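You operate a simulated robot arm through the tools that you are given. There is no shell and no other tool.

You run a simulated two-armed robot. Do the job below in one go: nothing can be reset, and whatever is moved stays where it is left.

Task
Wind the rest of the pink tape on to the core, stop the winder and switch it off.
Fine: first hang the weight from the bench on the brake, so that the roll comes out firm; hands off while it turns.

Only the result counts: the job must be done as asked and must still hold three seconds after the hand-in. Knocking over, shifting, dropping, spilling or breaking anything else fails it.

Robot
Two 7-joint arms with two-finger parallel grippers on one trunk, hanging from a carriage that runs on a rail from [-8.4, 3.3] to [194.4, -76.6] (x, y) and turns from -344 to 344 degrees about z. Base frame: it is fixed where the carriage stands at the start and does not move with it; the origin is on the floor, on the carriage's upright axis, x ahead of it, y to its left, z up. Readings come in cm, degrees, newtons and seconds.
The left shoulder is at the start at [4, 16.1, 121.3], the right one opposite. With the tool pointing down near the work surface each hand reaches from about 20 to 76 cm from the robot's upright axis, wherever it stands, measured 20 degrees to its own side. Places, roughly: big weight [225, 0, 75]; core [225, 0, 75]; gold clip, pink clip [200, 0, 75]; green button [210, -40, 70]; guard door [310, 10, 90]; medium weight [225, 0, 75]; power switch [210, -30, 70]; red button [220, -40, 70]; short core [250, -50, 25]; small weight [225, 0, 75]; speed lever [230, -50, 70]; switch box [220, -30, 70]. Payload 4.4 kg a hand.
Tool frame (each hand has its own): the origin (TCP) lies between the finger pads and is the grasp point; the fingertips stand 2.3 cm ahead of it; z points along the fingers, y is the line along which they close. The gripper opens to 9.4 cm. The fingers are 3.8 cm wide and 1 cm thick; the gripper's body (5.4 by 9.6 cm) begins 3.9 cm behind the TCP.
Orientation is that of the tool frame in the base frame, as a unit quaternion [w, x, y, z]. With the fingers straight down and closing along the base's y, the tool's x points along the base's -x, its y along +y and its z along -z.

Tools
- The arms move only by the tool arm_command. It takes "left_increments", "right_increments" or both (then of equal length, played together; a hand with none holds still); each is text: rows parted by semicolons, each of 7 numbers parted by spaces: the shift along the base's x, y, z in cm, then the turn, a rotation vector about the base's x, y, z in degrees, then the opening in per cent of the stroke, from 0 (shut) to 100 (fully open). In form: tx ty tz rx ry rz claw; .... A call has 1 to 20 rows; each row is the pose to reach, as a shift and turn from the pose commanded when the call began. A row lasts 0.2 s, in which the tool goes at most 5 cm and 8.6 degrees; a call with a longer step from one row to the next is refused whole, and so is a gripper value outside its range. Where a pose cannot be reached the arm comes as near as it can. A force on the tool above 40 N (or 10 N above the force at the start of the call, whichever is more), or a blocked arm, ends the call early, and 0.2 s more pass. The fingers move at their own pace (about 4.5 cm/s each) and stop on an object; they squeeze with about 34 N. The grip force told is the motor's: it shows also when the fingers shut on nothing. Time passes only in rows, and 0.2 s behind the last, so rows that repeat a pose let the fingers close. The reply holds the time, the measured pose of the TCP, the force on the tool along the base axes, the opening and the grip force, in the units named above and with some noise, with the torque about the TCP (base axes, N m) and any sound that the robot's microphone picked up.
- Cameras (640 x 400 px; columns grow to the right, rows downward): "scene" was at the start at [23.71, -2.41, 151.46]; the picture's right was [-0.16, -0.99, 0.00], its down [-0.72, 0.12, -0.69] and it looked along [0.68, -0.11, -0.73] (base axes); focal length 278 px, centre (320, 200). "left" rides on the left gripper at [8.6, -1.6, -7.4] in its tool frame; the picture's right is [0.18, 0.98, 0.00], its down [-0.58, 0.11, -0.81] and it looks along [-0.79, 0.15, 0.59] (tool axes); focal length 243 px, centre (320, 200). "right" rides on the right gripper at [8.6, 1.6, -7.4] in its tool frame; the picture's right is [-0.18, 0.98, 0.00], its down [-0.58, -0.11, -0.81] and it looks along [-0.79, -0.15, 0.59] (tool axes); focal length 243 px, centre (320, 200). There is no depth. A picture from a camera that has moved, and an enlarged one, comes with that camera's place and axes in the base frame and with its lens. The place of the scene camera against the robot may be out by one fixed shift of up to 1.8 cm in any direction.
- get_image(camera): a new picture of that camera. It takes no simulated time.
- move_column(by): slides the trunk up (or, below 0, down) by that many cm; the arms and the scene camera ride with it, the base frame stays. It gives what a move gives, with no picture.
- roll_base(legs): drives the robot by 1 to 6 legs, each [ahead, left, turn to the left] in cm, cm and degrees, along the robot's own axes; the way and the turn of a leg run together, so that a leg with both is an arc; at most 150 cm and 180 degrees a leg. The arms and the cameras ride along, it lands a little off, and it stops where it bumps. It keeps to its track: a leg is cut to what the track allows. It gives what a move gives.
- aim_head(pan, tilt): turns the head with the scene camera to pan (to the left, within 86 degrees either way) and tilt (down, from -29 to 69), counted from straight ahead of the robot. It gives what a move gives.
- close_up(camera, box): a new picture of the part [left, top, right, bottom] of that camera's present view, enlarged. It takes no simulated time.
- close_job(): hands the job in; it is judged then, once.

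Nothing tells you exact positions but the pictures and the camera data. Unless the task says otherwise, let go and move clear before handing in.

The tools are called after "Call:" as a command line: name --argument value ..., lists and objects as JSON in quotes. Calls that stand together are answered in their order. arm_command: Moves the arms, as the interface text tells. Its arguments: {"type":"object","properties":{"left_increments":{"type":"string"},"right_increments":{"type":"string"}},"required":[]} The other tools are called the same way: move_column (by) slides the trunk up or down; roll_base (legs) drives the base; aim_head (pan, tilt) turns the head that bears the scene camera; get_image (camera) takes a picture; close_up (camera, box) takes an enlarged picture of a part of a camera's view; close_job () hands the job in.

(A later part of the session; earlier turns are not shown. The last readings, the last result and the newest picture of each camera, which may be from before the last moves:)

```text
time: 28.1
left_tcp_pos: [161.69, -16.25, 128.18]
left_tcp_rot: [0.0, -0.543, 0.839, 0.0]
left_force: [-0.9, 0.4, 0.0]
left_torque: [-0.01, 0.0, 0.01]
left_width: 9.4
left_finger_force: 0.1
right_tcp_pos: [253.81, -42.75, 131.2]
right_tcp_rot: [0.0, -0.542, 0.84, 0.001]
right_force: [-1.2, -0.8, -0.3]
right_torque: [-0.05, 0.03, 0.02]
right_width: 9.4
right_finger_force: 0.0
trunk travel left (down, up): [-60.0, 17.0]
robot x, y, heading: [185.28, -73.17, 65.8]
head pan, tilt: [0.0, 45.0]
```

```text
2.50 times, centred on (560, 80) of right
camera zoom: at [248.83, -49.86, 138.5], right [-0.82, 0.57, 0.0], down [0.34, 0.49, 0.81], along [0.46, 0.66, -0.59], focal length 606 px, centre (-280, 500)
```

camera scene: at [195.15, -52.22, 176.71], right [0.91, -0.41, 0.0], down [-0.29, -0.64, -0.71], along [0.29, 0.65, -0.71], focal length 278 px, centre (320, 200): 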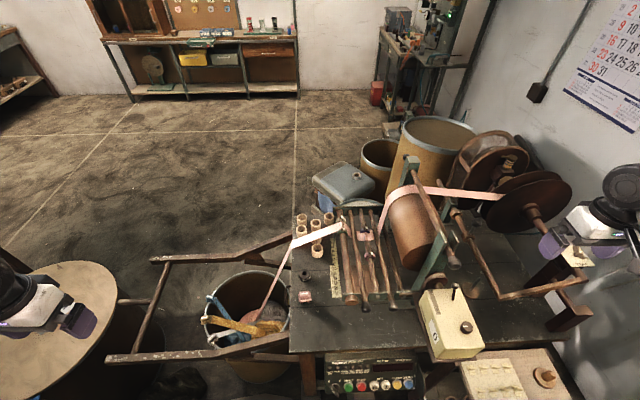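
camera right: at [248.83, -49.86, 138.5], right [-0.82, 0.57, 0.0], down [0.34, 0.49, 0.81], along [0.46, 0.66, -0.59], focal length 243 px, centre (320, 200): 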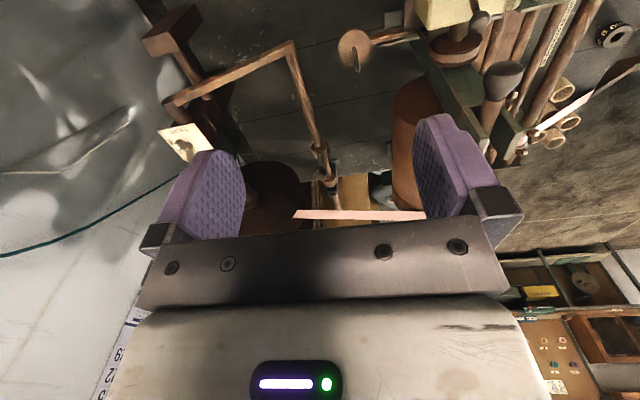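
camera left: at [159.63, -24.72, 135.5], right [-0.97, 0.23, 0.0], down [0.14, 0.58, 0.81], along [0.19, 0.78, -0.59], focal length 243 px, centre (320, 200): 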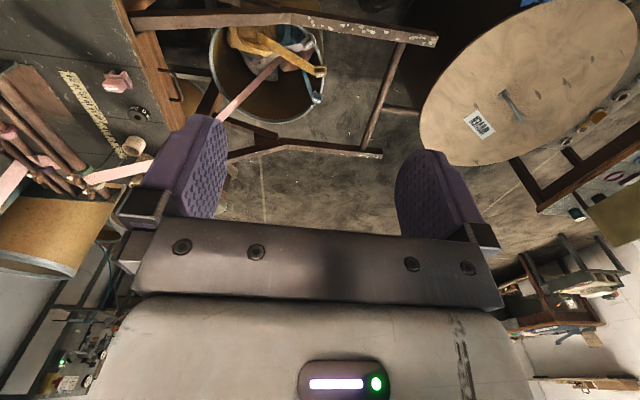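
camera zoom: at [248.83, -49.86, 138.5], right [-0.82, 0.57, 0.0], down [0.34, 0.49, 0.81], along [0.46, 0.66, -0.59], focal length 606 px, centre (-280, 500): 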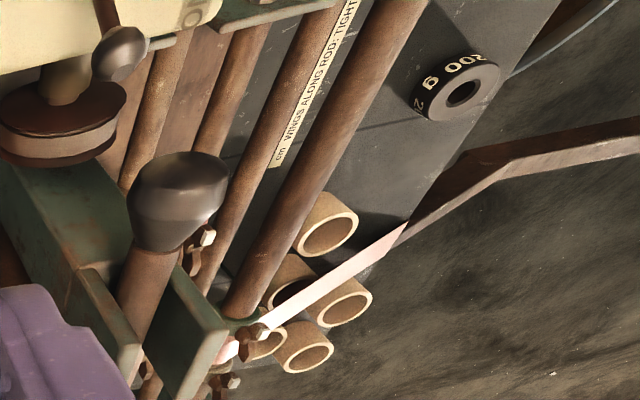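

The machine stands parallel to the rail (turned about -21.5°). The brake is a lever with a disc and upright spindle at about (254, -33, 103), the weight is at about (211, -2, 85), the tail nut at about (278, -41, 111) seems loose, and the power knob is at about (208, -35, 71). I bring the right hand near the panel for a close look.

Call:
arm_command --right_increments "-4.7 -1.2 0 0 0 0 100; -9.4 -2.4 0 0 0 0 100; -14.1 -3.5 0 0 0 0 100; -18.8 -4.7 0 0 0 0 100; -23.5 -5.9 0 0 0 0 100; -28.2 -7 0 0 0 0 100; -32.9 -8.2 0 0 0 0 100; -37.6 -9.4 0 0 0 0 60; -42.3 -10.5 0 0 0 0 30; -42.3 -10.5 0 0 0 0 0; -42.3 -10.5 0 0 0 0 0"

Call:
move_column --by -20

Call:
get_image --camera "right"

Call:
get_image --camera "scene"

```text
time: 30.4
left_tcp_pos: [161.68, -16.36, 128.03]
left_tcp_rot: [0.0, -0.543, 0.839, 0.0]
left_force: [0.4, -0.1, 0.1]
left_torque: [0.02, 0.04, 0.01]
left_width: 9.41
left_finger_force: 0.2
right_tcp_pos: [211.86, -51.14, 131.41]
right_tcp_rot: [0.001, -0.543, 0.84, 0.0]
right_force: [-0.1, 0.6, -0.4]
right_torque: [-0.02, -0.03, -0.01]
right_width: 0.7
right_finger_force: 0.1
right hand out of reach, approached as far as the arm can: row 9, 10, 11
trunk travel left (down, up): [-60.0, 17.0]
robot x, y, heading: [185.3, -72.58, 65.6]
head pan, tilt: [0.0, 45.0]
```

```text
time: 32.6
left_tcp_pos: [161.82, -16.09, 108.25]
left_tcp_rot: [0.0, -0.543, 0.84, 0.0]
left_force: [-1.2, 0.7, -0.1]
left_torque: [-0.01, -0.01, -0.02]
left_width: 9.41
left_finger_force: 0.0
right_tcp_pos: [211.82, -51.21, 111.47]
right_tcp_rot: [0.0, -0.543, 0.84, 0.001]
right_force: [0.8, 0.8, -0.3]
right_torque: [0.01, 0.02, 0.04]
right_width: 0.03
right_finger_force: 33.1
trunk travel left (down, up): [-40.0, 37.0]
robot x, y, heading: [185.57, -73.08, 65.6]
head pan, tilt: [0.0, 45.0]
```

```text
taken
camera right: at [206.85, -58.35, 118.84], right [-0.82, 0.57, 0.0], down [0.34, 0.49, 0.81], along [0.46, 0.66, -0.59], focal length 243 px, centre (320, 200)
```

right: 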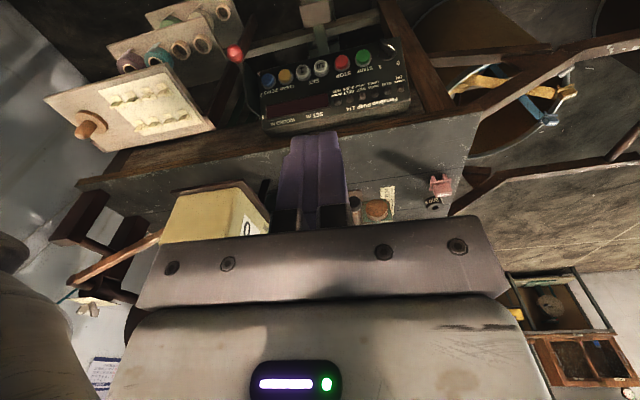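

```text
taken
camera scene: at [195.15, -52.22, 156.72], right [0.91, -0.41, 0.0], down [-0.29, -0.65, -0.71], along [0.29, 0.65, -0.71], focal length 278 px, centre (320, 200)
```

scene: 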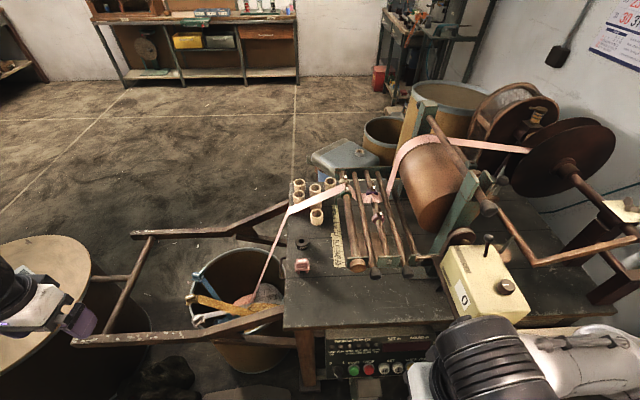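

Call:
close_up --camera "right" --box '[220, 0, 440, 137]'

Call:
close_up --camera "right" --box '[310, 20, 420, 90]'

Call:
close_up --camera "scene" --box '[290, 170, 410, 245]'

```text
2.91 times, centred on (330, 68) of right
camera zoom: at [206.85, -58.35, 118.84], right [-0.82, 0.57, 0.0], down [0.34, 0.49, 0.81], along [0.46, 0.66, -0.59], focal length 706 px, centre (291, 582)
```

zoom: 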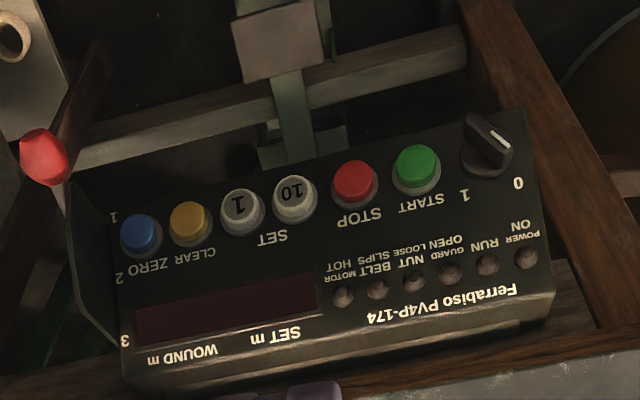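

```text
5.71 times, centred on (365, 55) of right
camera zoom: at [206.85, -58.35, 118.84], right [-0.82, 0.57, 0.0], down [0.34, 0.49, 0.81], along [0.46, 0.66, -0.59], focal length 1386 px, centre (63, 1029)
```

zoom: 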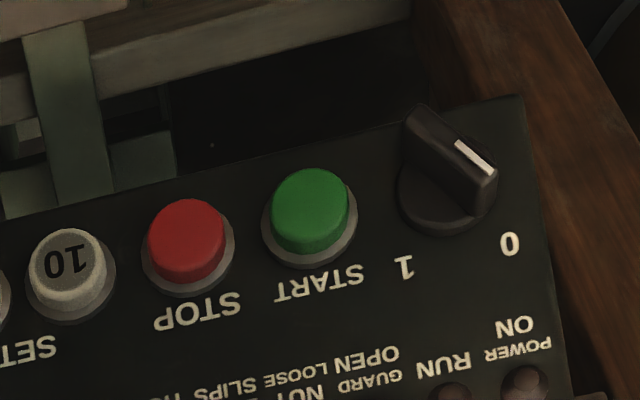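

```text
5.33 times, centred on (350, 208) of scene
camera zoom: at [195.15, -52.22, 156.72], right [0.91, -0.41, 0.0], down [-0.29, -0.65, -0.71], along [0.29, 0.65, -0.71], focal length 1481 px, centre (160, 160)
```

zoom: 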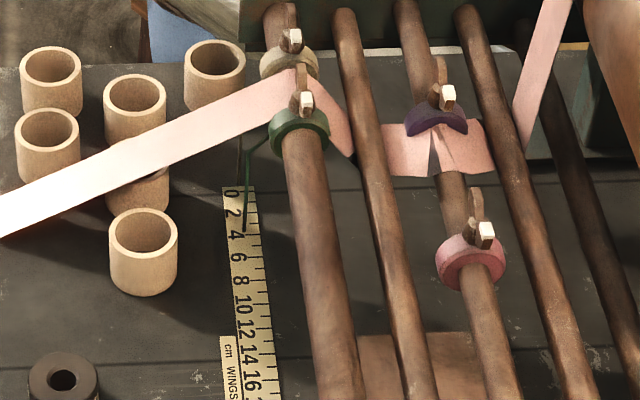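

The power knob's bar points to 0, and all lamps are dark. The tape looks pinched at the purple collar, so I bring the left-hand camera over the rollers to inspect.

Call:
arm_command --left_increments "0 0 5 0 0 0 100; 0 0 10 0 0 0 100; 2 0.3 14 0 0 0 100; 6.5 0.8 16 0 0 0 100; 11.3 1.5 17 0 0 0 100; 16.1 2 17 0 0 0 100; 20.9 2.7 17 0 0 0 100; 25.7 3.3 17 0 0 0 100; 30.5 4 17 0 0 0 100; 35.3 4.5 17 0 0 0 100; 40.1 5.2 17 0 0 0 100; 44.9 5.8 17 0 0 0 100; 49 6.4 17 0 0 0 100; 52.7 6.8 17 0 0 0 100"

Call:
get_image --camera "left"

```text
time: 35.6
left_tcp_pos: [213.21, -11.01, 124.93]
left_tcp_rot: [0.001, -0.542, 0.84, 0.001]
left_force: [-0.9, -0.2, 0.0]
left_torque: [0.03, -0.01, -0.02]
left_width: 9.38
left_finger_force: 0.0
left hand out of reach, approached as far as the arm can: row 14
right_tcp_pos: [211.65, -51.22, 111.4]
right_tcp_rot: [-0.001, -0.543, 0.84, -0.001]
right_force: [-1.2, -0.6, 0.1]
right_torque: [0.0, -0.07, 0.05]
right_width: 0.01
right_finger_force: 34.0
trunk travel left (down, up): [-40.0, 37.0]
robot x, y, heading: [185.37, -72.93, 65.9]
head pan, tilt: [0.0, 45.0]
```

```text
taken
camera left: at [210.97, -19.53, 132.25], right [-0.97, 0.24, 0.0], down [0.14, 0.57, 0.81], along [0.19, 0.78, -0.59], focal length 243 px, centre (320, 200)
```

left: 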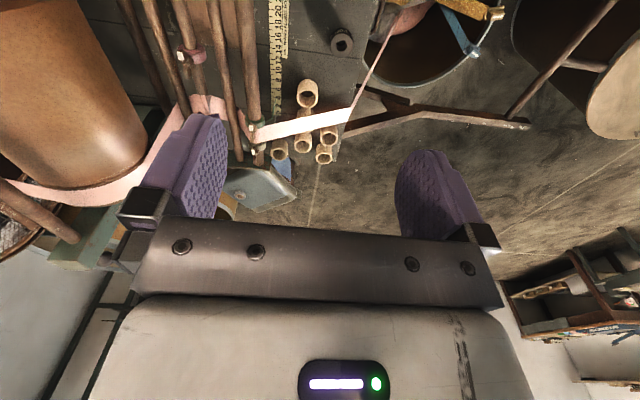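

Call:
close_up --camera "left" --box '[140, 0, 300, 170]'

Call:
close_up --camera "scene" --box '[340, 170, 410, 214]'

```text
2.35 times, centred on (220, 85) of left
camera zoom: at [210.97, -19.53, 132.25], right [-0.97, 0.24, 0.0], down [0.14, 0.57, 0.81], along [0.19, 0.78, -0.59], focal length 571 px, centre (555, 471)
```

zoom: 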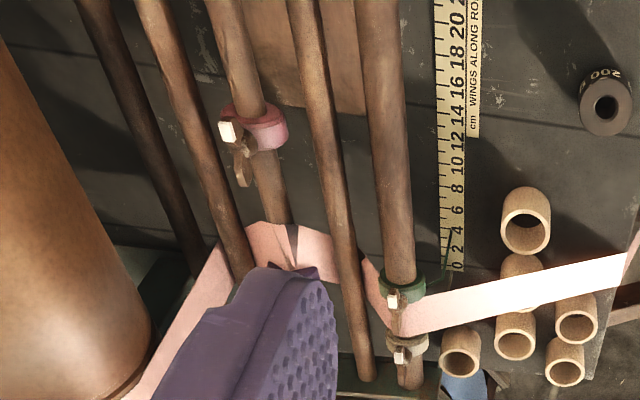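

```text
9.09 times, centred on (375, 192) of scene
camera zoom: at [195.03, -52.24, 156.68], right [0.91, -0.41, 0.0], down [-0.29, -0.65, -0.71], along [0.29, 0.65, -0.71], focal length 2524 px, centre (-180, 273)
```

zoom: 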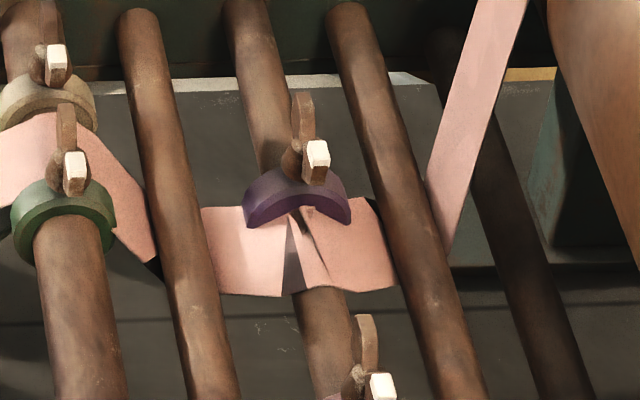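

The left finger covers the spot; I close the left gripper and lower it a little for a nearer view.

Call:
arm_command --left_increments "0 0 -4 0 0 0 40; 0 0 -8 0 0 0 0; 0 0 -12 0 0 0 0; 0 0 -12 0 0 0 0"

Call:
close_up --camera "left" --box '[120, 0, 320, 180]'

Call:
close_up --camera "left" --box '[160, 80, 260, 170]'

```text
time: 36.6
left_tcp_pos: [213.34, -10.99, 112.79]
left_tcp_rot: [0.0, -0.543, 0.839, 0.0]
left_force: [-0.3, 0.3, 0.2]
left_torque: [-0.01, 0.02, -0.01]
left_width: 0.63
left_finger_force: 0.2
right_tcp_pos: [211.8, -51.21, 111.46]
right_tcp_rot: [0.0, -0.543, 0.84, 0.0]
right_force: [-0.3, 0.3, -0.9]
right_torque: [-0.01, -0.02, 0.02]
right_width: 0.03
right_finger_force: 33.6
trunk travel left (down, up): [-40.0, 37.0]
robot x, y, heading: [185.54, -73.08, 65.7]
head pan, tilt: [0.0, 45.0]
```

```text
2.22 times, centred on (220, 90) of left
camera zoom: at [211.19, -19.57, 120.21], right [-0.97, 0.23, 0.0], down [0.14, 0.57, 0.81], along [0.19, 0.78, -0.59], focal length 539 px, centre (542, 444)
```

zoom: 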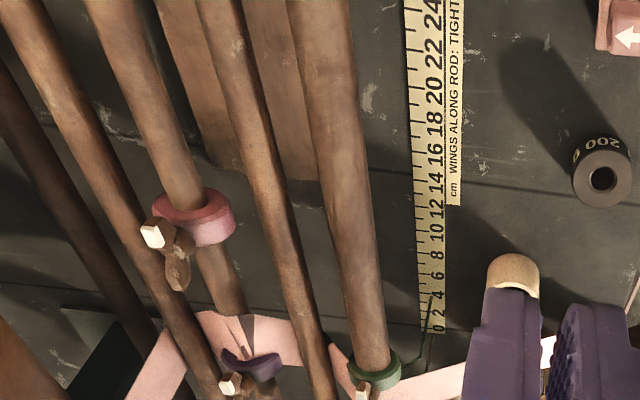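

```text
4.44 times, centred on (210, 125) of left
camera zoom: at [211.19, -19.57, 120.21], right [-0.97, 0.23, 0.0], down [0.14, 0.57, 0.81], along [0.19, 0.78, -0.59], focal length 1078 px, centre (809, 533)
```

zoom: 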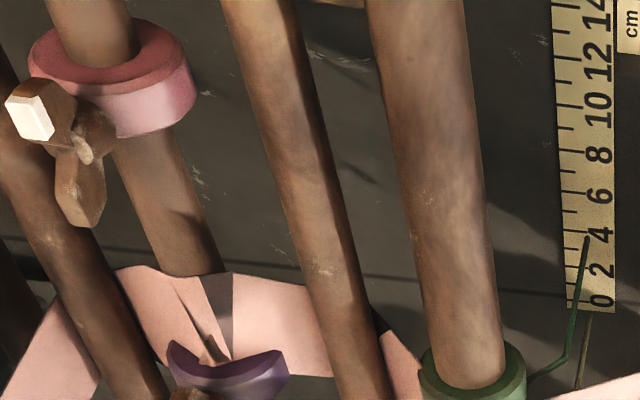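

The guides are inspected; next I power up to read the lamps. The panel face leans back 30° and faces the rail, so I square the robot to the machine and slide back along the rail to give the right arm room.

Call:
roll_base --legs '[[0, 0, 2.8], [0, 30, 0]]'

Call:
aim_head --pan -30 --tilt 50

Call:
get_image --camera "scene"

Call:
get_image --camera "right"

```text
time: 39.0
left_tcp_pos: [183.25, 0.75, 112.86]
left_tcp_rot: [0.0, -0.564, 0.826, 0.0]
left_force: [0.1, -0.3, 0.8]
left_torque: [-0.02, -0.03, -0.01]
left_width: 0.02
left_finger_force: 34.3
right_tcp_pos: [183.81, -39.4, 111.34]
right_tcp_rot: [0.001, -0.564, 0.826, 0.0]
right_force: [0.2, -0.5, -0.4]
right_torque: [-0.01, 0.0, 0.03]
right_width: 0.01
right_finger_force: 33.3
trunk travel left (down, up): [-40.0, 37.0]
robot x, y, heading: [158.7, -61.97, 68.3]
head pan, tilt: [0.0, 45.0]
```

```text
time: 40.0
left_tcp_pos: [183.37, 0.77, 112.96]
left_tcp_rot: [0.0, -0.564, 0.826, 0.0]
left_force: [-0.1, -0.4, -0.5]
left_torque: [0.02, 0.0, -0.02]
left_width: 0.0
left_finger_force: 34.1
right_tcp_pos: [183.9, -39.29, 111.38]
right_tcp_rot: [0.0, -0.565, 0.825, -0.001]
right_force: [-0.6, -0.6, 0.2]
right_torque: [-0.01, -0.02, -0.01]
right_width: 0.01
right_finger_force: 34.0
trunk travel left (down, up): [-40.0, 37.0]
robot x, y, heading: [158.38, -62.51, 68.7]
head pan, tilt: [-30.0, 50.0]
```

```text
taken
camera scene: at [170.2, -43.92, 156.02], right [0.63, -0.78, 0.0], down [-0.6, -0.48, -0.64], along [0.5, 0.4, -0.77], focal length 278 px, centre (320, 200)
```

scene: 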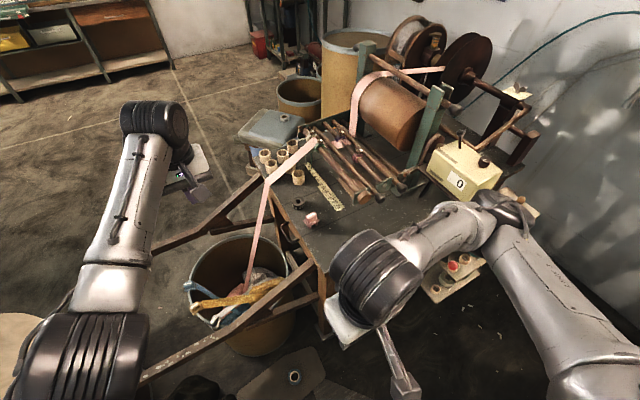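

```text
taken
camera right: at [179.21, -46.71, 118.84], right [-0.85, 0.53, 0.0], down [0.31, 0.5, 0.81], along [0.43, 0.68, -0.59], focal length 243 px, centre (320, 200)
```

right: 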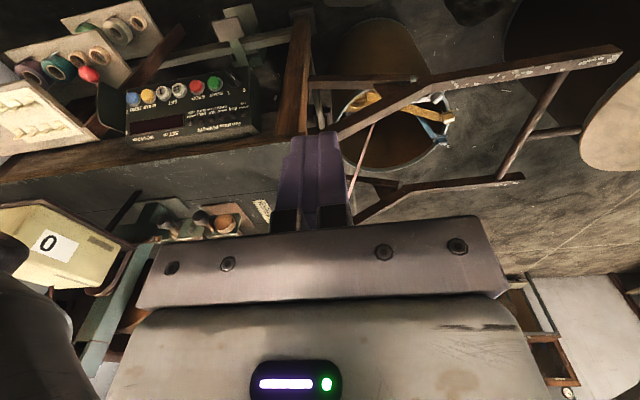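

I move the right hand in front of the panel and tilt it to face the panel squarely, staying about 14 cm off.

Call:
arm_command --right_increments "4 -1.5 -2 0 0 0 0; 8 -3 -5 0 0 0 0; 12 -4.6 -9 0 0 0 0; 16 -6.2 -12 0 0 0 0; 19.9 -6.2 -15 0 0 0 0; 19.9 -6.2 -17.5 6.98 -2.75 0 0; 19.9 -6.2 -20 13.96 -5.5 0 0; 19.9 -6.2 -22.5 20.94 -8.25 0 0; 19.9 -6.2 -25 27.9 -11 0 10; 19.9 -6.2 -27.5 34.9 -13.75 0 20; 19.9 -6.2 -30 41.9 -16.5 0 24; 19.9 -6.2 -32.5 48.85 -19.25 0 24; 19.9 -6.2 -35 55.8 -22 0 24; 19.9 -6.2 -35 55.8 -22 0 24"

Call:
get_image --camera "right"

Call:
get_image --camera "scene"

```text
refused: row 2 steps farther than a row can; nothing moved
```

```text
taken
camera right: at [179.21, -46.71, 118.84], right [-0.85, 0.53, 0.0], down [0.31, 0.5, 0.81], along [0.43, 0.68, -0.59], focal length 243 px, centre (320, 200)
```

right: 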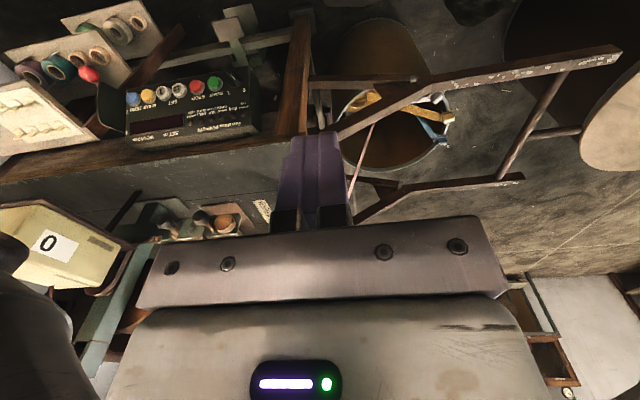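

```text
taken
camera scene: at [170.2, -43.92, 156.02], right [0.63, -0.78, 0.0], down [-0.6, -0.48, -0.64], along [0.5, 0.4, -0.77], focal length 278 px, centre (320, 200)
```

scene: 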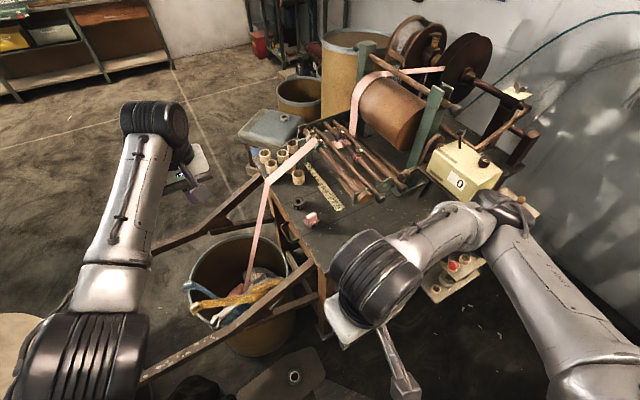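

Nothing moved: a step was too long. I repeat the same approach with shorter steps.

Call:
arm_command --right_increments "3.3 -1 -2.5 0 0 0 0; 6.6 -2 -5 0 0 0 0; 9.9 -3 -7.5 0 0 0 0; 13.2 -4 -10 0 0 0 0; 16.5 -5 -12.5 0 0 0 0; 19.9 -6.2 -15 0 0 0 0; 19.9 -6.2 -17.5 6.98 -2.75 0 0; 19.9 -6.2 -20 13.96 -5.5 0 0; 19.9 -6.2 -22.5 20.94 -8.25 0 0; 19.9 -6.2 -25 27.9 -11 0 10; 19.9 -6.2 -27.5 34.9 -13.75 0 20; 19.9 -6.2 -30 41.9 -16.5 0 24; 19.9 -6.2 -32.5 48.85 -19.25 0 24; 19.9 -6.2 -35 55.8 -22 0 24; 19.9 -6.2 -35 55.8 -22 0 24"

Call:
get_image --camera "right"

Call:
get_image --camera "scene"

```text
time: 43.2
left_tcp_pos: [183.51, 0.81, 112.9]
left_tcp_rot: [0.0, -0.565, 0.825, 0.0]
left_force: [-0.1, -0.1, -0.8]
left_torque: [-0.03, 0.02, -0.03]
left_width: 0.0
left_finger_force: 33.9
right_tcp_pos: [204.18, -45.66, 76.3]
right_tcp_rot: [0.415, -0.488, 0.715, 0.279]
right_force: [0.5, 0.6, -0.1]
right_torque: [-0.03, -0.01, 0.0]
right_width: 2.28
right_finger_force: 0.1
right hand out of reach, approached as far as the arm can: row 1, 2
trunk travel left (down, up): [-40.0, 37.0]
robot x, y, heading: [158.35, -62.59, 68.4]
head pan, tilt: [-30.0, 50.0]
```

```text
taken
camera right: at [198.77, -54.99, 72.51], right [-0.88, 0.45, 0.15], down [-0.05, -0.42, 0.91], along [0.47, 0.79, 0.39], focal length 243 px, centre (320, 200)
```

right: 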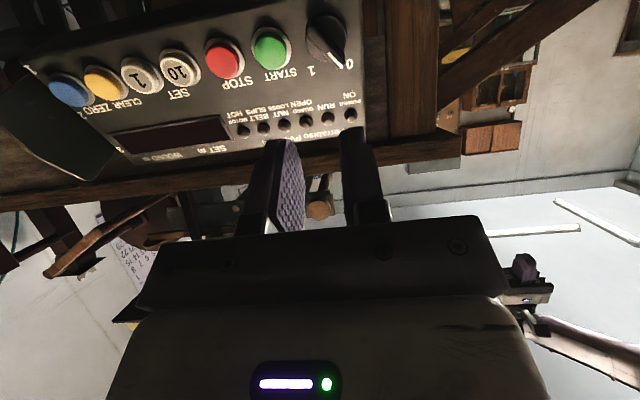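

```text
taken
camera scene: at [170.28, -43.91, 156.04], right [0.63, -0.78, 0.0], down [-0.6, -0.48, -0.64], along [0.5, 0.4, -0.77], focal length 278 px, centre (320, 200)
```

scene: 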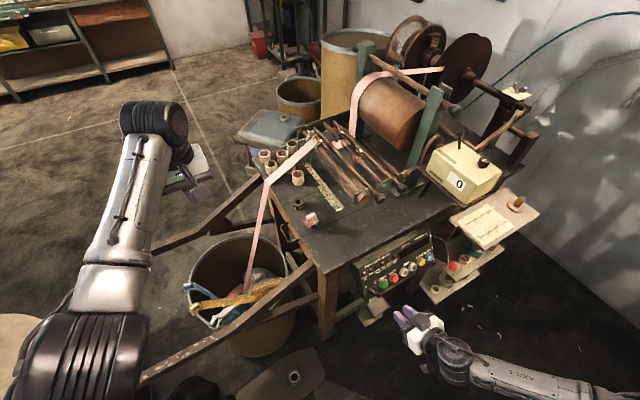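

Call:
close_up --camera "right" --box '[200, 0, 380, 112]'

Call:
close_up --camera "scene" --box '[340, 225, 480, 320]'

```text
3.56 times, centred on (290, 56) of right
camera zoom: at [198.77, -54.99, 72.51], right [-0.88, 0.45, 0.15], down [-0.05, -0.42, 0.91], along [0.47, 0.79, 0.39], focal length 863 px, centre (427, 712)
```

zoom: 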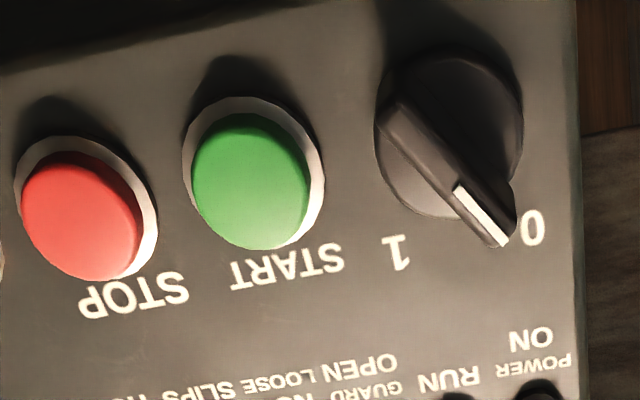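

```text
4.21 times, centred on (410, 272) of scene
camera zoom: at [170.28, -43.91, 156.04], right [0.63, -0.78, 0.0], down [-0.6, -0.48, -0.64], along [0.5, 0.4, -0.77], focal length 1169 px, centre (-59, -105)
```

zoom: 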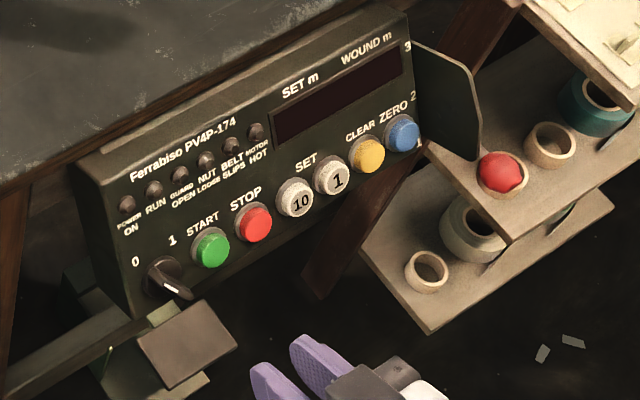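

The knob is clearly seen: its axis passes about (208.1, -33.9, 68.2), with the bar turned 39° left of up. I align the fingers across the bar, still at a distance.

Call:
arm_command --right_increments "-0.2 0 -0.2 -2.5 -6.3 3.9 24; -0.4 -0.1 -0.4 -4.96 -12.6 7.8 24; -0.6 -0.1 -0.6 -7.4 -18.9 11.7 24; -0.78 -0.15 -0.75 -9.9 -25.2 15.5 24; -0.78 -0.15 -0.75 -12.4 -31.5 19.4 24; -0.78 -0.15 -0.75 -12.4 -31.5 19.4 24"

Call:
get_image --camera "right"

```text
time: 44.6
left_tcp_pos: [183.3, 0.73, 112.83]
left_tcp_rot: [0.0, -0.564, 0.825, 0.001]
left_force: [0.8, -0.2, 0.1]
left_torque: [-0.02, 0.02, -0.01]
left_width: 0.0
left_finger_force: 34.0
right_tcp_pos: [202.88, -45.78, 75.68]
right_tcp_rot: [-0.484, 0.7, -0.511, -0.124]
right_force: [-0.2, -0.2, 0.1]
right_torque: [0.03, -0.01, 0.0]
right_width: 2.26
right_finger_force: 0.1
trunk travel left (down, up): [-40.0, 37.0]
robot x, y, heading: [158.67, -62.85, 68.9]
head pan, tilt: [-30.0, 50.0]
```

```text
taken
camera right: at [203.12, -56.8, 72.67], right [-0.9, 0.1, -0.42], down [-0.43, -0.3, 0.85], along [-0.04, 0.95, 0.32], focal length 243 px, centre (320, 200)
```

right: 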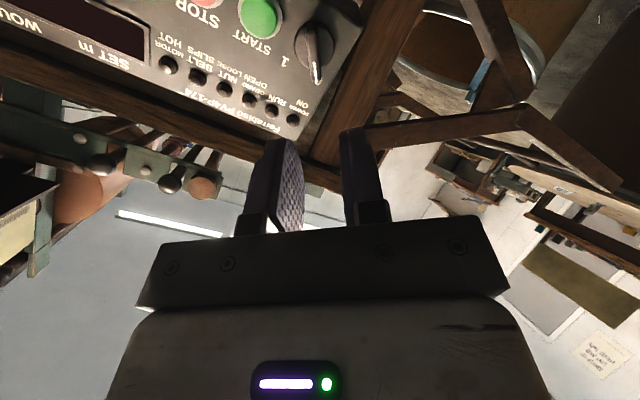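

Call:
close_up --camera "right" --box '[250, 0, 380, 100]'

```text
4.00 times, centred on (315, 50) of right
camera zoom: at [203.12, -56.8, 72.67], right [-0.9, 0.1, -0.42], down [-0.43, -0.3, 0.85], along [-0.04, 0.95, 0.32], focal length 970 px, centre (340, 800)
```

zoom: 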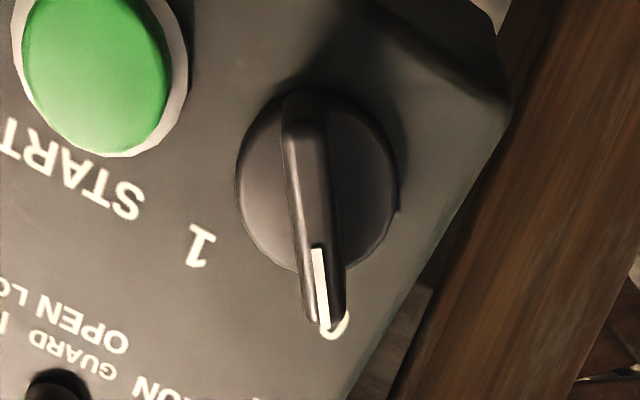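

The bar sits between the finger planes with a 0.4 cm offset that I correct while advancing on to the knob.

Call:
arm_command --right_increments "0.44 -0.1 0.1 0 0 0 24; 1.3 2.2 -1.3 0 0 0 24; 2.3 4.5 -2.8 0 0 0 24; 3.2 6.8 -4.2 0 0 0 24; 4.07 9.08 -5.59 0 0 0 24; 4.07 9.08 -5.59 0 0 0 24"

Call:
close_up --camera "right" --box '[200, 0, 440, 160]'

Call:
close_up --camera "scene" --box '[340, 225, 480, 320]'

```text
time: 46.0
left_tcp_pos: [183.3, 0.77, 112.84]
left_tcp_rot: [0.001, -0.564, 0.826, 0.0]
left_force: [-0.3, -0.8, 0.3]
left_torque: [0.0, 0.02, 0.0]
left_width: 0.01
left_finger_force: 34.0
right_tcp_pos: [207.12, -36.49, 70.05]
right_tcp_rot: [-0.484, 0.699, -0.512, -0.124]
right_force: [-0.4, 0.8, 0.5]
right_torque: [0.04, -0.01, -0.01]
right_width: 2.24
right_finger_force: 0.1
trunk travel left (down, up): [-40.0, 37.0]
robot x, y, heading: [158.46, -62.33, 68.5]
head pan, tilt: [-30.0, 50.0]
```

```text
2.50 times, centred on (320, 80) of right
camera zoom: at [207.18, -47.64, 66.98], right [-0.9, 0.1, -0.42], down [-0.43, -0.3, 0.85], along [-0.04, 0.95, 0.32], focal length 606 px, centre (320, 500)
```

zoom: 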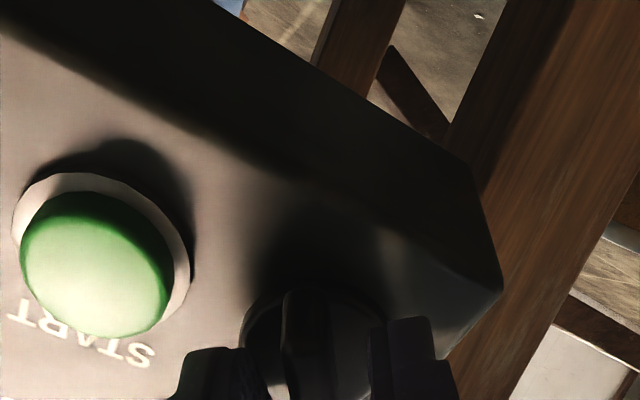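

```text
4.21 times, centred on (410, 272) of scene
camera zoom: at [170.22, -43.95, 156.01], right [0.63, -0.78, 0.0], down [-0.6, -0.48, -0.64], along [0.5, 0.4, -0.77], focal length 1169 px, centre (-59, -105)
```

zoom: 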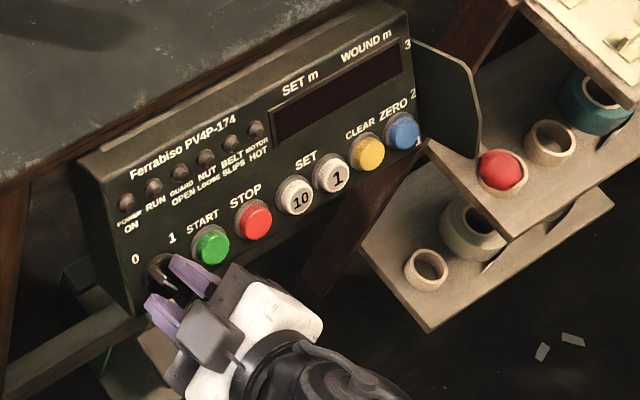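

The fingers straddle the knob bar. I close and turn the switch clockwise toward 1.

Call:
arm_command --right_increments "0 0 0 0 0 0 0; 0 0 0 0 0 0 0; 0 0 0 2.54 6.46 -3.98 0; 0 0 0 5.09 12.9 -7.97 0; 0 0 0 7.63 19.4 -11.95 0; 0 0 0 10.2 25.8 -15.9 0; 0 0 0 12.7 32.3 -19.9 0; 0 0 0 15.3 38.7 -23.9 0; 0 0 0 17.8 45.2 -27.9 0; 0 0 0 20.4 51.6 -31.9 0; 0 0 0 22.9 58.1 -35.9 0; 0 0 0 25.4 64.6 -39.8 0; 0 0 0 25.4 64.6 -39.8 0"

Call:
close_up --camera "scene" --box '[340, 225, 480, 320]'

```text
time: 48.8
left_tcp_pos: [183.45, 0.87, 112.94]
left_tcp_rot: [0.0, -0.564, 0.826, 0.0]
left_force: [-0.2, 0.6, 0.3]
left_torque: [-0.01, 0.02, 0.02]
left_width: 0.0
left_finger_force: 33.7
right_tcp_pos: [207.22, -36.6, 70.19]
right_tcp_rot: [0.289, -0.208, 0.841, 0.408]
right_force: [15.2, 12.7, -31.6]
right_torque: [-0.58, -1.6, 0.54]
right_width: 1.21
right_finger_force: 44.8
trunk travel left (down, up): [-40.0, 37.0]
robot x, y, heading: [158.62, -62.46, 68.7]
head pan, tilt: [-30.0, 50.0]
```

```text
4.21 times, centred on (410, 272) of scene
camera zoom: at [170.29, -43.84, 156.04], right [0.63, -0.78, 0.0], down [-0.6, -0.48, -0.64], along [0.5, 0.4, -0.77], focal length 1169 px, centre (-59, -105)
```

zoom: 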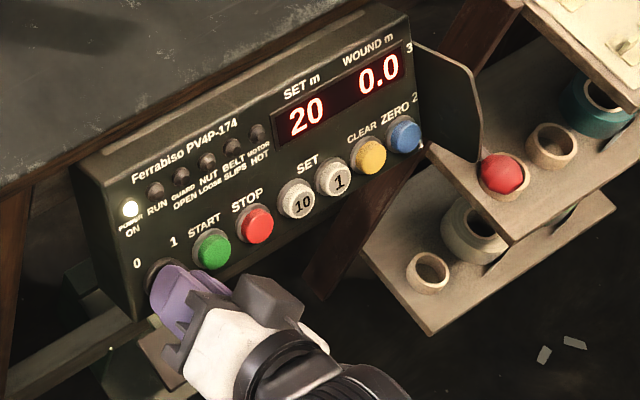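

Power lamp is lit, SET shows 20 m, WOUND 0.0, and no fault lamps show. I release the knob and back away.

Call:
arm_command --right_increments "0 0 0 0 0 0 24; 0 0 0 0 0 0 26; 0 0 0 0 0 0 26; -0.9 -2.4 1.5 0 0 0 26; -2.2 -5.6 3.5 0 0 0 26; -3.5 -8.9 5.5 0 0 0 26; -3.5 -8.9 5.5 0 0 0 26"

Call:
close_up --camera "scene" --box '[340, 225, 480, 320]'

Call:
get_image --camera "right"

```text
time: 50.4
left_tcp_pos: [183.39, 0.77, 112.9]
left_tcp_rot: [0.0, -0.564, 0.826, 0.0]
left_force: [-0.6, -0.3, 0.5]
left_torque: [-0.01, 0.02, -0.01]
left_width: 0.01
left_finger_force: 33.9
right_tcp_pos: [203.36, -45.37, 75.67]
right_tcp_rot: [0.288, -0.207, 0.841, 0.409]
right_force: [-0.4, 0.8, -1.0]
right_torque: [0.0, 0.0, 0.01]
right_width: 2.44
right_finger_force: 0.0
trunk travel left (down, up): [-40.0, 37.0]
robot x, y, heading: [158.4, -62.68, 68.8]
head pan, tilt: [-30.0, 50.0]
```

```text
4.21 times, centred on (410, 272) of scene
camera zoom: at [170.21, -43.87, 156.04], right [0.63, -0.78, 0.0], down [-0.6, -0.48, -0.64], along [0.5, 0.4, -0.77], focal length 1169 px, centre (-59, -105)
```

zoom: 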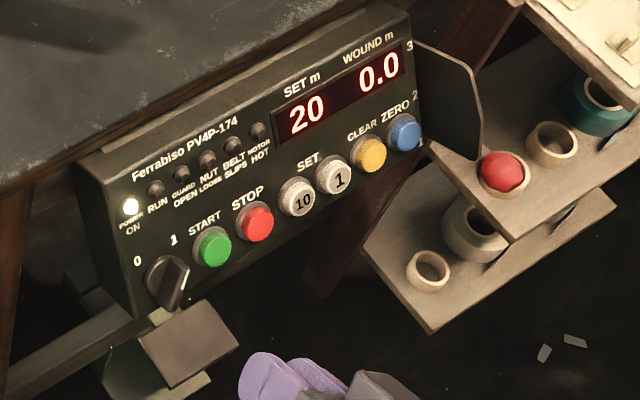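

```text
taken
camera right: at [193.69, -51.28, 74.7], right [-0.44, 0.59, 0.68], down [0.24, -0.65, 0.72], along [0.87, 0.48, 0.14], focal length 243 px, centre (320, 200)
```

right: 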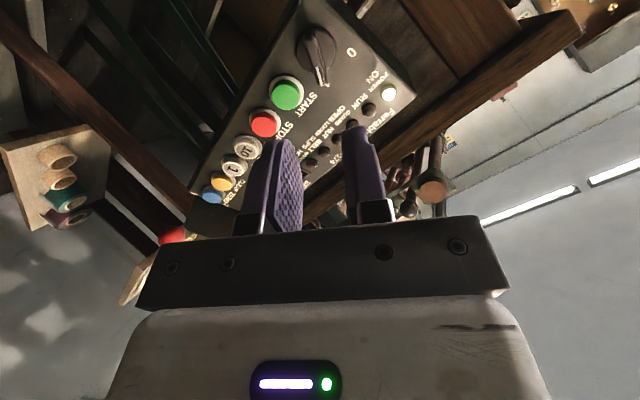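

The switch is on. Now I bring the right hand back up to a safe upright pose before fetching the weight.

Call:
arm_command --right_increments "0 0 1 -2.6 -6.6 4.1 20; 0 0 2 -5.2 -13.2 8.2 10; 0 0 3 -7.8 -19.9 12.2 0; 0 0 4 -10.4 -26.5 16.3 0; 0 0 5 -13 -33.1 20.4 0; 0 0 5 -13 -33.1 20.4 0"

Call:
arm_command --right_increments "0 0 3 -6.98 2.75 0 0; 0 0 6 -13.96 5.5 0 0; 0 0 9 -20.94 8.25 0 0; 0 0 12 -27.9 11 0 0; 0 0 16 -34.9 13.75 0 0; -2 0 20 -41.9 16.5 0 0; -4 0 24 -48.85 19.25 0 0; -6 -1 28 -55.8 22 0 0; -8 -2 32 -55.8 22 0 0; -8 -2 35 -55.8 22 0 0"

```text
time: 51.8
left_tcp_pos: [183.46, 0.8, 112.86]
left_tcp_rot: [-0.001, -0.564, 0.826, 0.0]
left_force: [0.3, -0.1, -0.2]
left_torque: [0.02, 0.05, 0.01]
left_width: 0.0
left_finger_force: 33.7
right_tcp_pos: [203.6, -45.4, 80.46]
right_tcp_rot: [0.414, -0.489, 0.715, 0.28]
right_force: [-0.2, -0.3, 0.6]
right_torque: [0.02, 0.01, -0.03]
right_width: 0.01
right_finger_force: 33.7
trunk travel left (down, up): [-40.0, 37.0]
robot x, y, heading: [158.71, -62.41, 68.8]
head pan, tilt: [-30.0, 50.0]
```

```text
time: 54.0
left_tcp_pos: [183.41, 0.9, 112.82]
left_tcp_rot: [0.001, -0.565, 0.825, -0.001]
left_force: [-0.5, -1.5, 0.4]
left_torque: [-0.01, 0.0, 0.01]
left_width: 0.0
left_finger_force: 33.9
right_tcp_pos: [197.32, -44.97, 116.77]
right_tcp_rot: [-0.001, -0.564, 0.826, -0.001]
right_force: [0.1, 0.0, -0.4]
right_torque: [-0.03, 0.02, -0.05]
right_width: 0.0
right_finger_force: 34.1
right hand out of reach, approached as far as the arm can: row 6, 7, 8, 9, 10
trunk travel left (down, up): [-40.0, 37.0]
robot x, y, heading: [158.37, -62.33, 68.8]
head pan, tilt: [-30.0, 50.0]
```

I raise the trunk, drive to the place opposite the weight and turn so that it lies at the left arm's side.

Call:
move_column --by 20

Call:
roll_base --legs '[[0, -26, 0], [0, 0, -45]]'

Call:
get_image --camera "left"

```text
time: 56.1
left_tcp_pos: [183.34, 0.75, 132.86]
left_tcp_rot: [0.0, -0.564, 0.826, 0.001]
left_force: [-0.4, -0.4, 0.0]
left_torque: [-0.01, 0.0, -0.02]
left_width: 0.01
left_finger_force: 34.2
right_tcp_pos: [197.39, -44.93, 136.55]
right_tcp_rot: [-0.001, -0.564, 0.826, -0.001]
right_force: [-0.1, -0.4, -0.4]
right_torque: [0.0, -0.02, 0.0]
right_width: 0.0
right_finger_force: 34.1
trunk travel left (down, up): [-60.0, 17.0]
robot x, y, heading: [158.4, -62.41, 68.7]
head pan, tilt: [-30.0, 50.0]
```

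```text
time: 60.0
left_tcp_pos: [244.21, -43.66, 132.84]
left_tcp_rot: [0.0, -0.214, 0.977, -0.001]
left_force: [-0.1, 0.0, 0.4]
left_torque: [0.0, 0.01, 0.0]
left_width: 0.0
left_finger_force: 33.5
right_tcp_pos: [222.46, -86.16, 136.68]
right_tcp_rot: [-0.003, -0.214, 0.977, 0.0]
right_force: [-0.7, 0.4, 0.2]
right_torque: [0.0, 0.03, 0.02]
right_width: 0.02
right_finger_force: 33.9
trunk travel left (down, up): [-60.0, 17.0]
robot x, y, heading: [182.33, -71.97, 24.5]
head pan, tilt: [-30.0, 50.0]
```

```text
taken
camera left: at [236.86, -48.66, 140.2], right [-0.58, 0.82, 0.0], down [0.48, 0.34, 0.81], along [0.66, 0.47, -0.59], focal length 243 px, centre (320, 200)
```

left: 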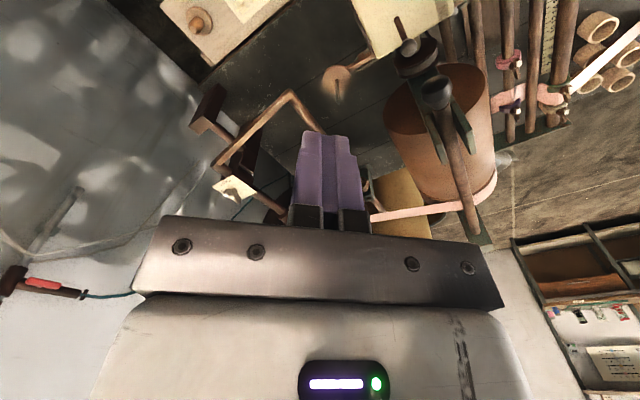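

Good closer view of the nut, spindle and rollers from here; I zoom in on them.

Call:
close_up --camera "left" --box '[190, 150, 270, 215]'

Call:
close_up --camera "left" --box '[300, 0, 460, 120]'

Call:
close_up --camera "left" --box '[470, 20, 620, 130]'

Call:
aim_head --pan 10 --tilt 45

Call:
get_image --camera "scene"

```text
6.15 times, centred on (230, 182) of left
camera zoom: at [236.86, -48.66, 140.2], right [-0.58, 0.82, 0.0], down [0.48, 0.34, 0.81], along [0.66, 0.47, -0.59], focal length 1493 px, centre (874, 308)
```

zoom: 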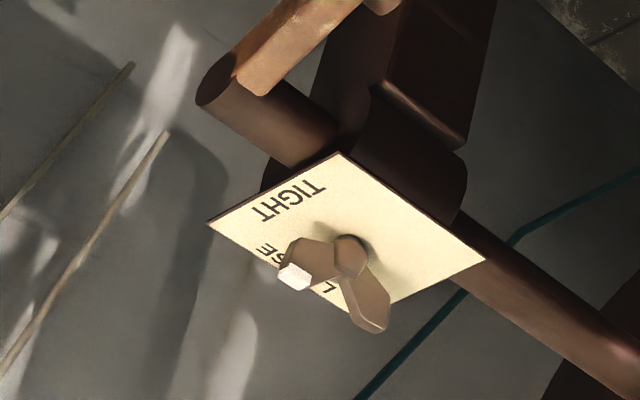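

```text
3.33 times, centred on (380, 60) of left
camera zoom: at [236.86, -48.66, 140.2], right [-0.58, 0.82, 0.0], down [0.48, 0.34, 0.81], along [0.66, 0.47, -0.59], focal length 809 px, centre (120, 667)
```

zoom: 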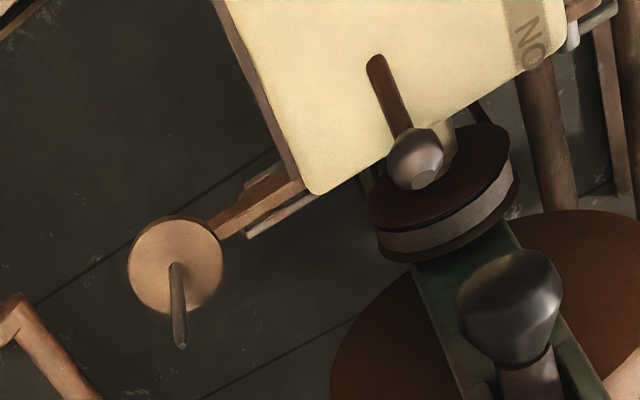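

```text
3.64 times, centred on (545, 75) of left
camera zoom: at [236.86, -48.66, 140.2], right [-0.58, 0.82, 0.0], down [0.48, 0.34, 0.81], along [0.66, 0.47, -0.59], focal length 882 px, centre (-498, 654)
```

zoom: 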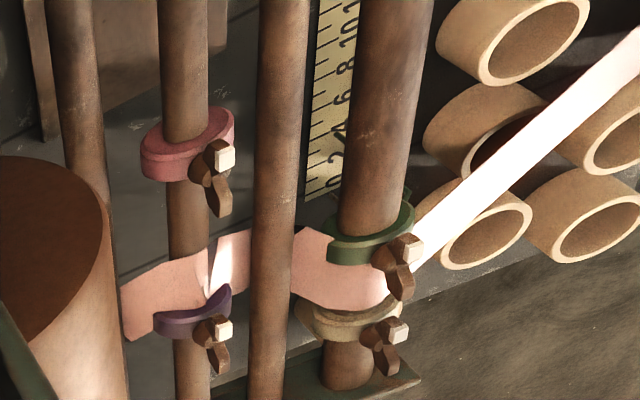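

```text
time: 61.1
left_tcp_pos: [244.17, -43.59, 132.84]
left_tcp_rot: [0.0, -0.214, 0.977, 0.0]
left_force: [0.1, 0.0, 0.3]
left_torque: [-0.01, 0.03, -0.01]
left_width: 0.0
left_finger_force: 34.2
right_tcp_pos: [222.51, -86.3, 136.86]
right_tcp_rot: [-0.002, -0.213, 0.977, 0.0]
right_force: [0.6, 0.2, 0.0]
right_torque: [0.01, 0.01, -0.03]
right_width: 0.0
right_finger_force: 34.0
trunk travel left (down, up): [-60.0, 17.0]
robot x, y, heading: [182.24, -71.63, 24.8]
head pan, tilt: [10.0, 45.0]
```

```text
taken
camera scene: at [203.42, -61.73, 176.71], right [0.57, -0.82, 0.0], down [-0.58, -0.4, -0.71], along [0.58, 0.4, -0.71], focal length 278 px, centre (320, 200)
```

scene: 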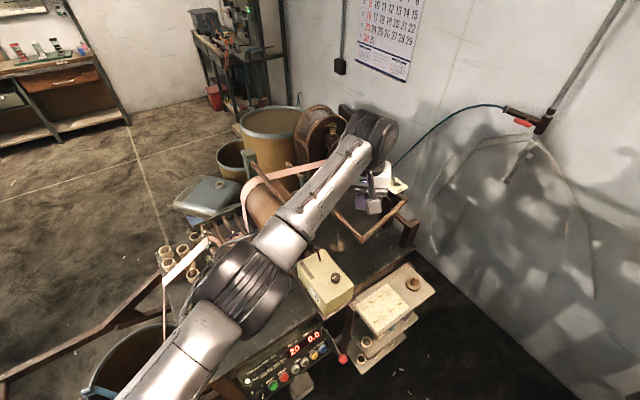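

Working out the perspective, the wing nut's raised white tip lies on the TIGHT side, in line with the dark NUT lamp, so it is fine. I take one more close look at the purple collar and the guard/reel.

Call:
close_up --camera "left" --box '[490, 70, 550, 125]'

Call:
close_up --camera "left" --box '[340, 150, 500, 240]'

```text
7.27 times, centred on (520, 98) of left
camera zoom: at [236.86, -48.64, 140.2], right [-0.58, 0.82, 0.0], down [0.48, 0.34, 0.81], along [0.66, 0.47, -0.59], focal length 1764 px, centre (-1134, 946)
```

zoom: 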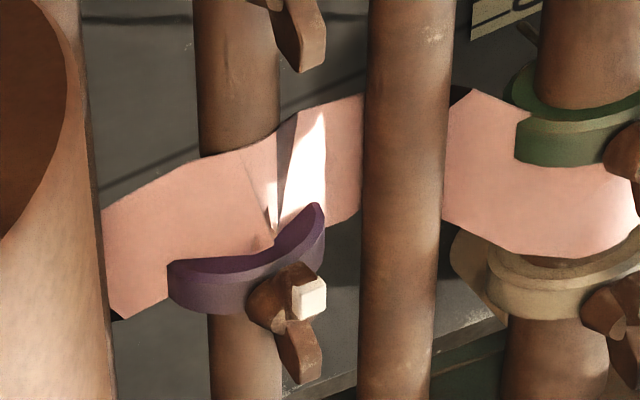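

```text
4.00 times, centred on (420, 195) of left
camera zoom: at [236.86, -48.64, 140.2], right [-0.58, 0.82, 0.0], down [0.48, 0.34, 0.81], along [0.66, 0.47, -0.59], focal length 970 px, centre (-80, 220)
```

zoom: 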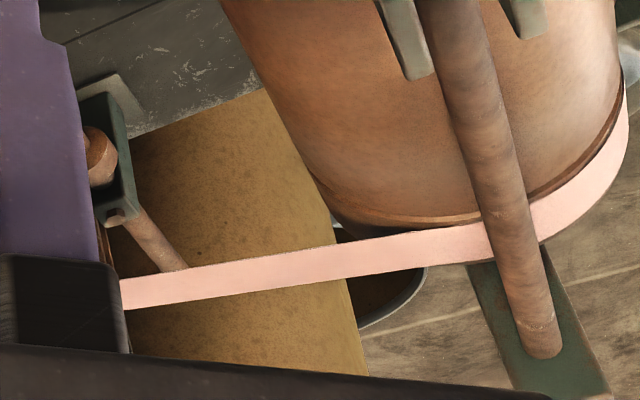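

The tape lies against the collars normally, so I leave the guides alone. Next the left hand goes above the weight at about (211.6, -0.6, 84).

Call:
arm_command --left_increments "-2.7 3.6 0 0 0 0 20; -5.4 7.2 0 0 0 0 50; -8.1 10.8 0 0 0 0 70; -10.8 14.3 0 0 0 0 70; -13.6 17.9 0 0 0 0 70; -16.3 21.5 0 0 0 0 70; -19 25.1 0 0 0 0 70; -21.7 28.7 0 0 0 0 70; -24.4 32.2 0 0 0 0 70; -27.1 35.8 0 0 0 0 70; -29.8 39.4 0 0 0 0 70; -32.55 43 0 0 0 0 70; -32.55 43 -5 0 0 0 70; -32.55 43 -10 0 0 0 70; -32.55 43 -15 0 0 0 70; -32.55 43 -20 0 0 0 70; -32.55 43 -25 0 0 0 70; -32.55 43 -30 0 0 0 70; -32.55 43 -30 0 0 0 70"

Call:
get_image --camera "left"

Call:
get_image --camera "scene"

```text
time: 65.1
left_tcp_pos: [211.53, -0.63, 102.98]
left_tcp_rot: [0.001, -0.214, 0.977, 0.0]
left_force: [-0.6, 0.6, 0.0]
left_torque: [0.01, -0.01, 0.0]
left_width: 6.6
left_finger_force: 0.1
right_tcp_pos: [222.54, -86.25, 136.7]
right_tcp_rot: [-0.001, -0.215, 0.977, -0.001]
right_force: [0.0, 0.9, -0.5]
right_torque: [-0.01, -0.01, -0.02]
right_width: 0.03
right_finger_force: 33.9
trunk travel left (down, up): [-60.0, 17.0]
robot x, y, heading: [182.23, -71.85, 24.7]
head pan, tilt: [10.0, 45.0]
```

```text
taken
camera left: at [204.21, -5.7, 110.27], right [-0.58, 0.82, 0.0], down [0.48, 0.34, 0.81], along [0.66, 0.47, -0.59], focal length 243 px, centre (320, 200)
```

left: 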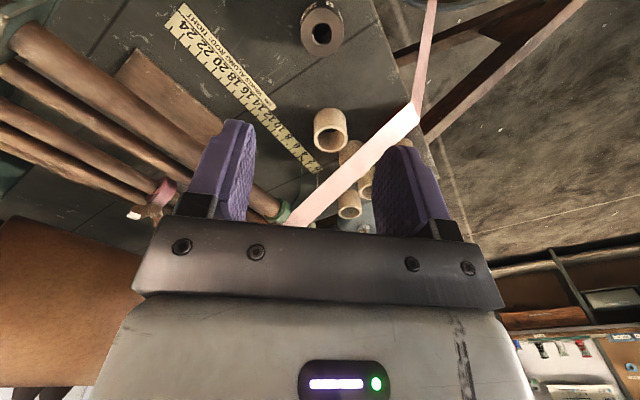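

```text
taken
camera scene: at [203.41, -61.72, 176.71], right [0.57, -0.82, 0.0], down [-0.58, -0.4, -0.71], along [0.58, 0.4, -0.71], focal length 278 px, centre (320, 200)
```

scene: 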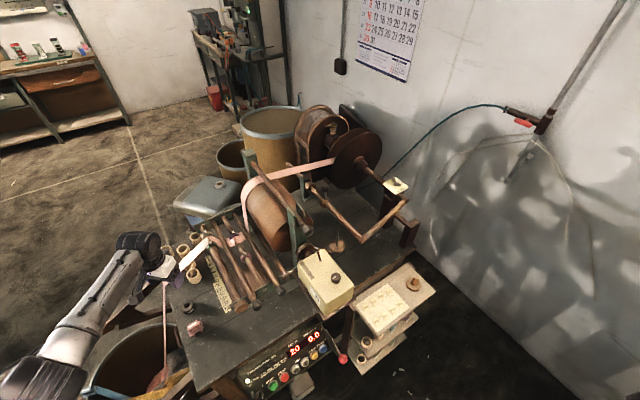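

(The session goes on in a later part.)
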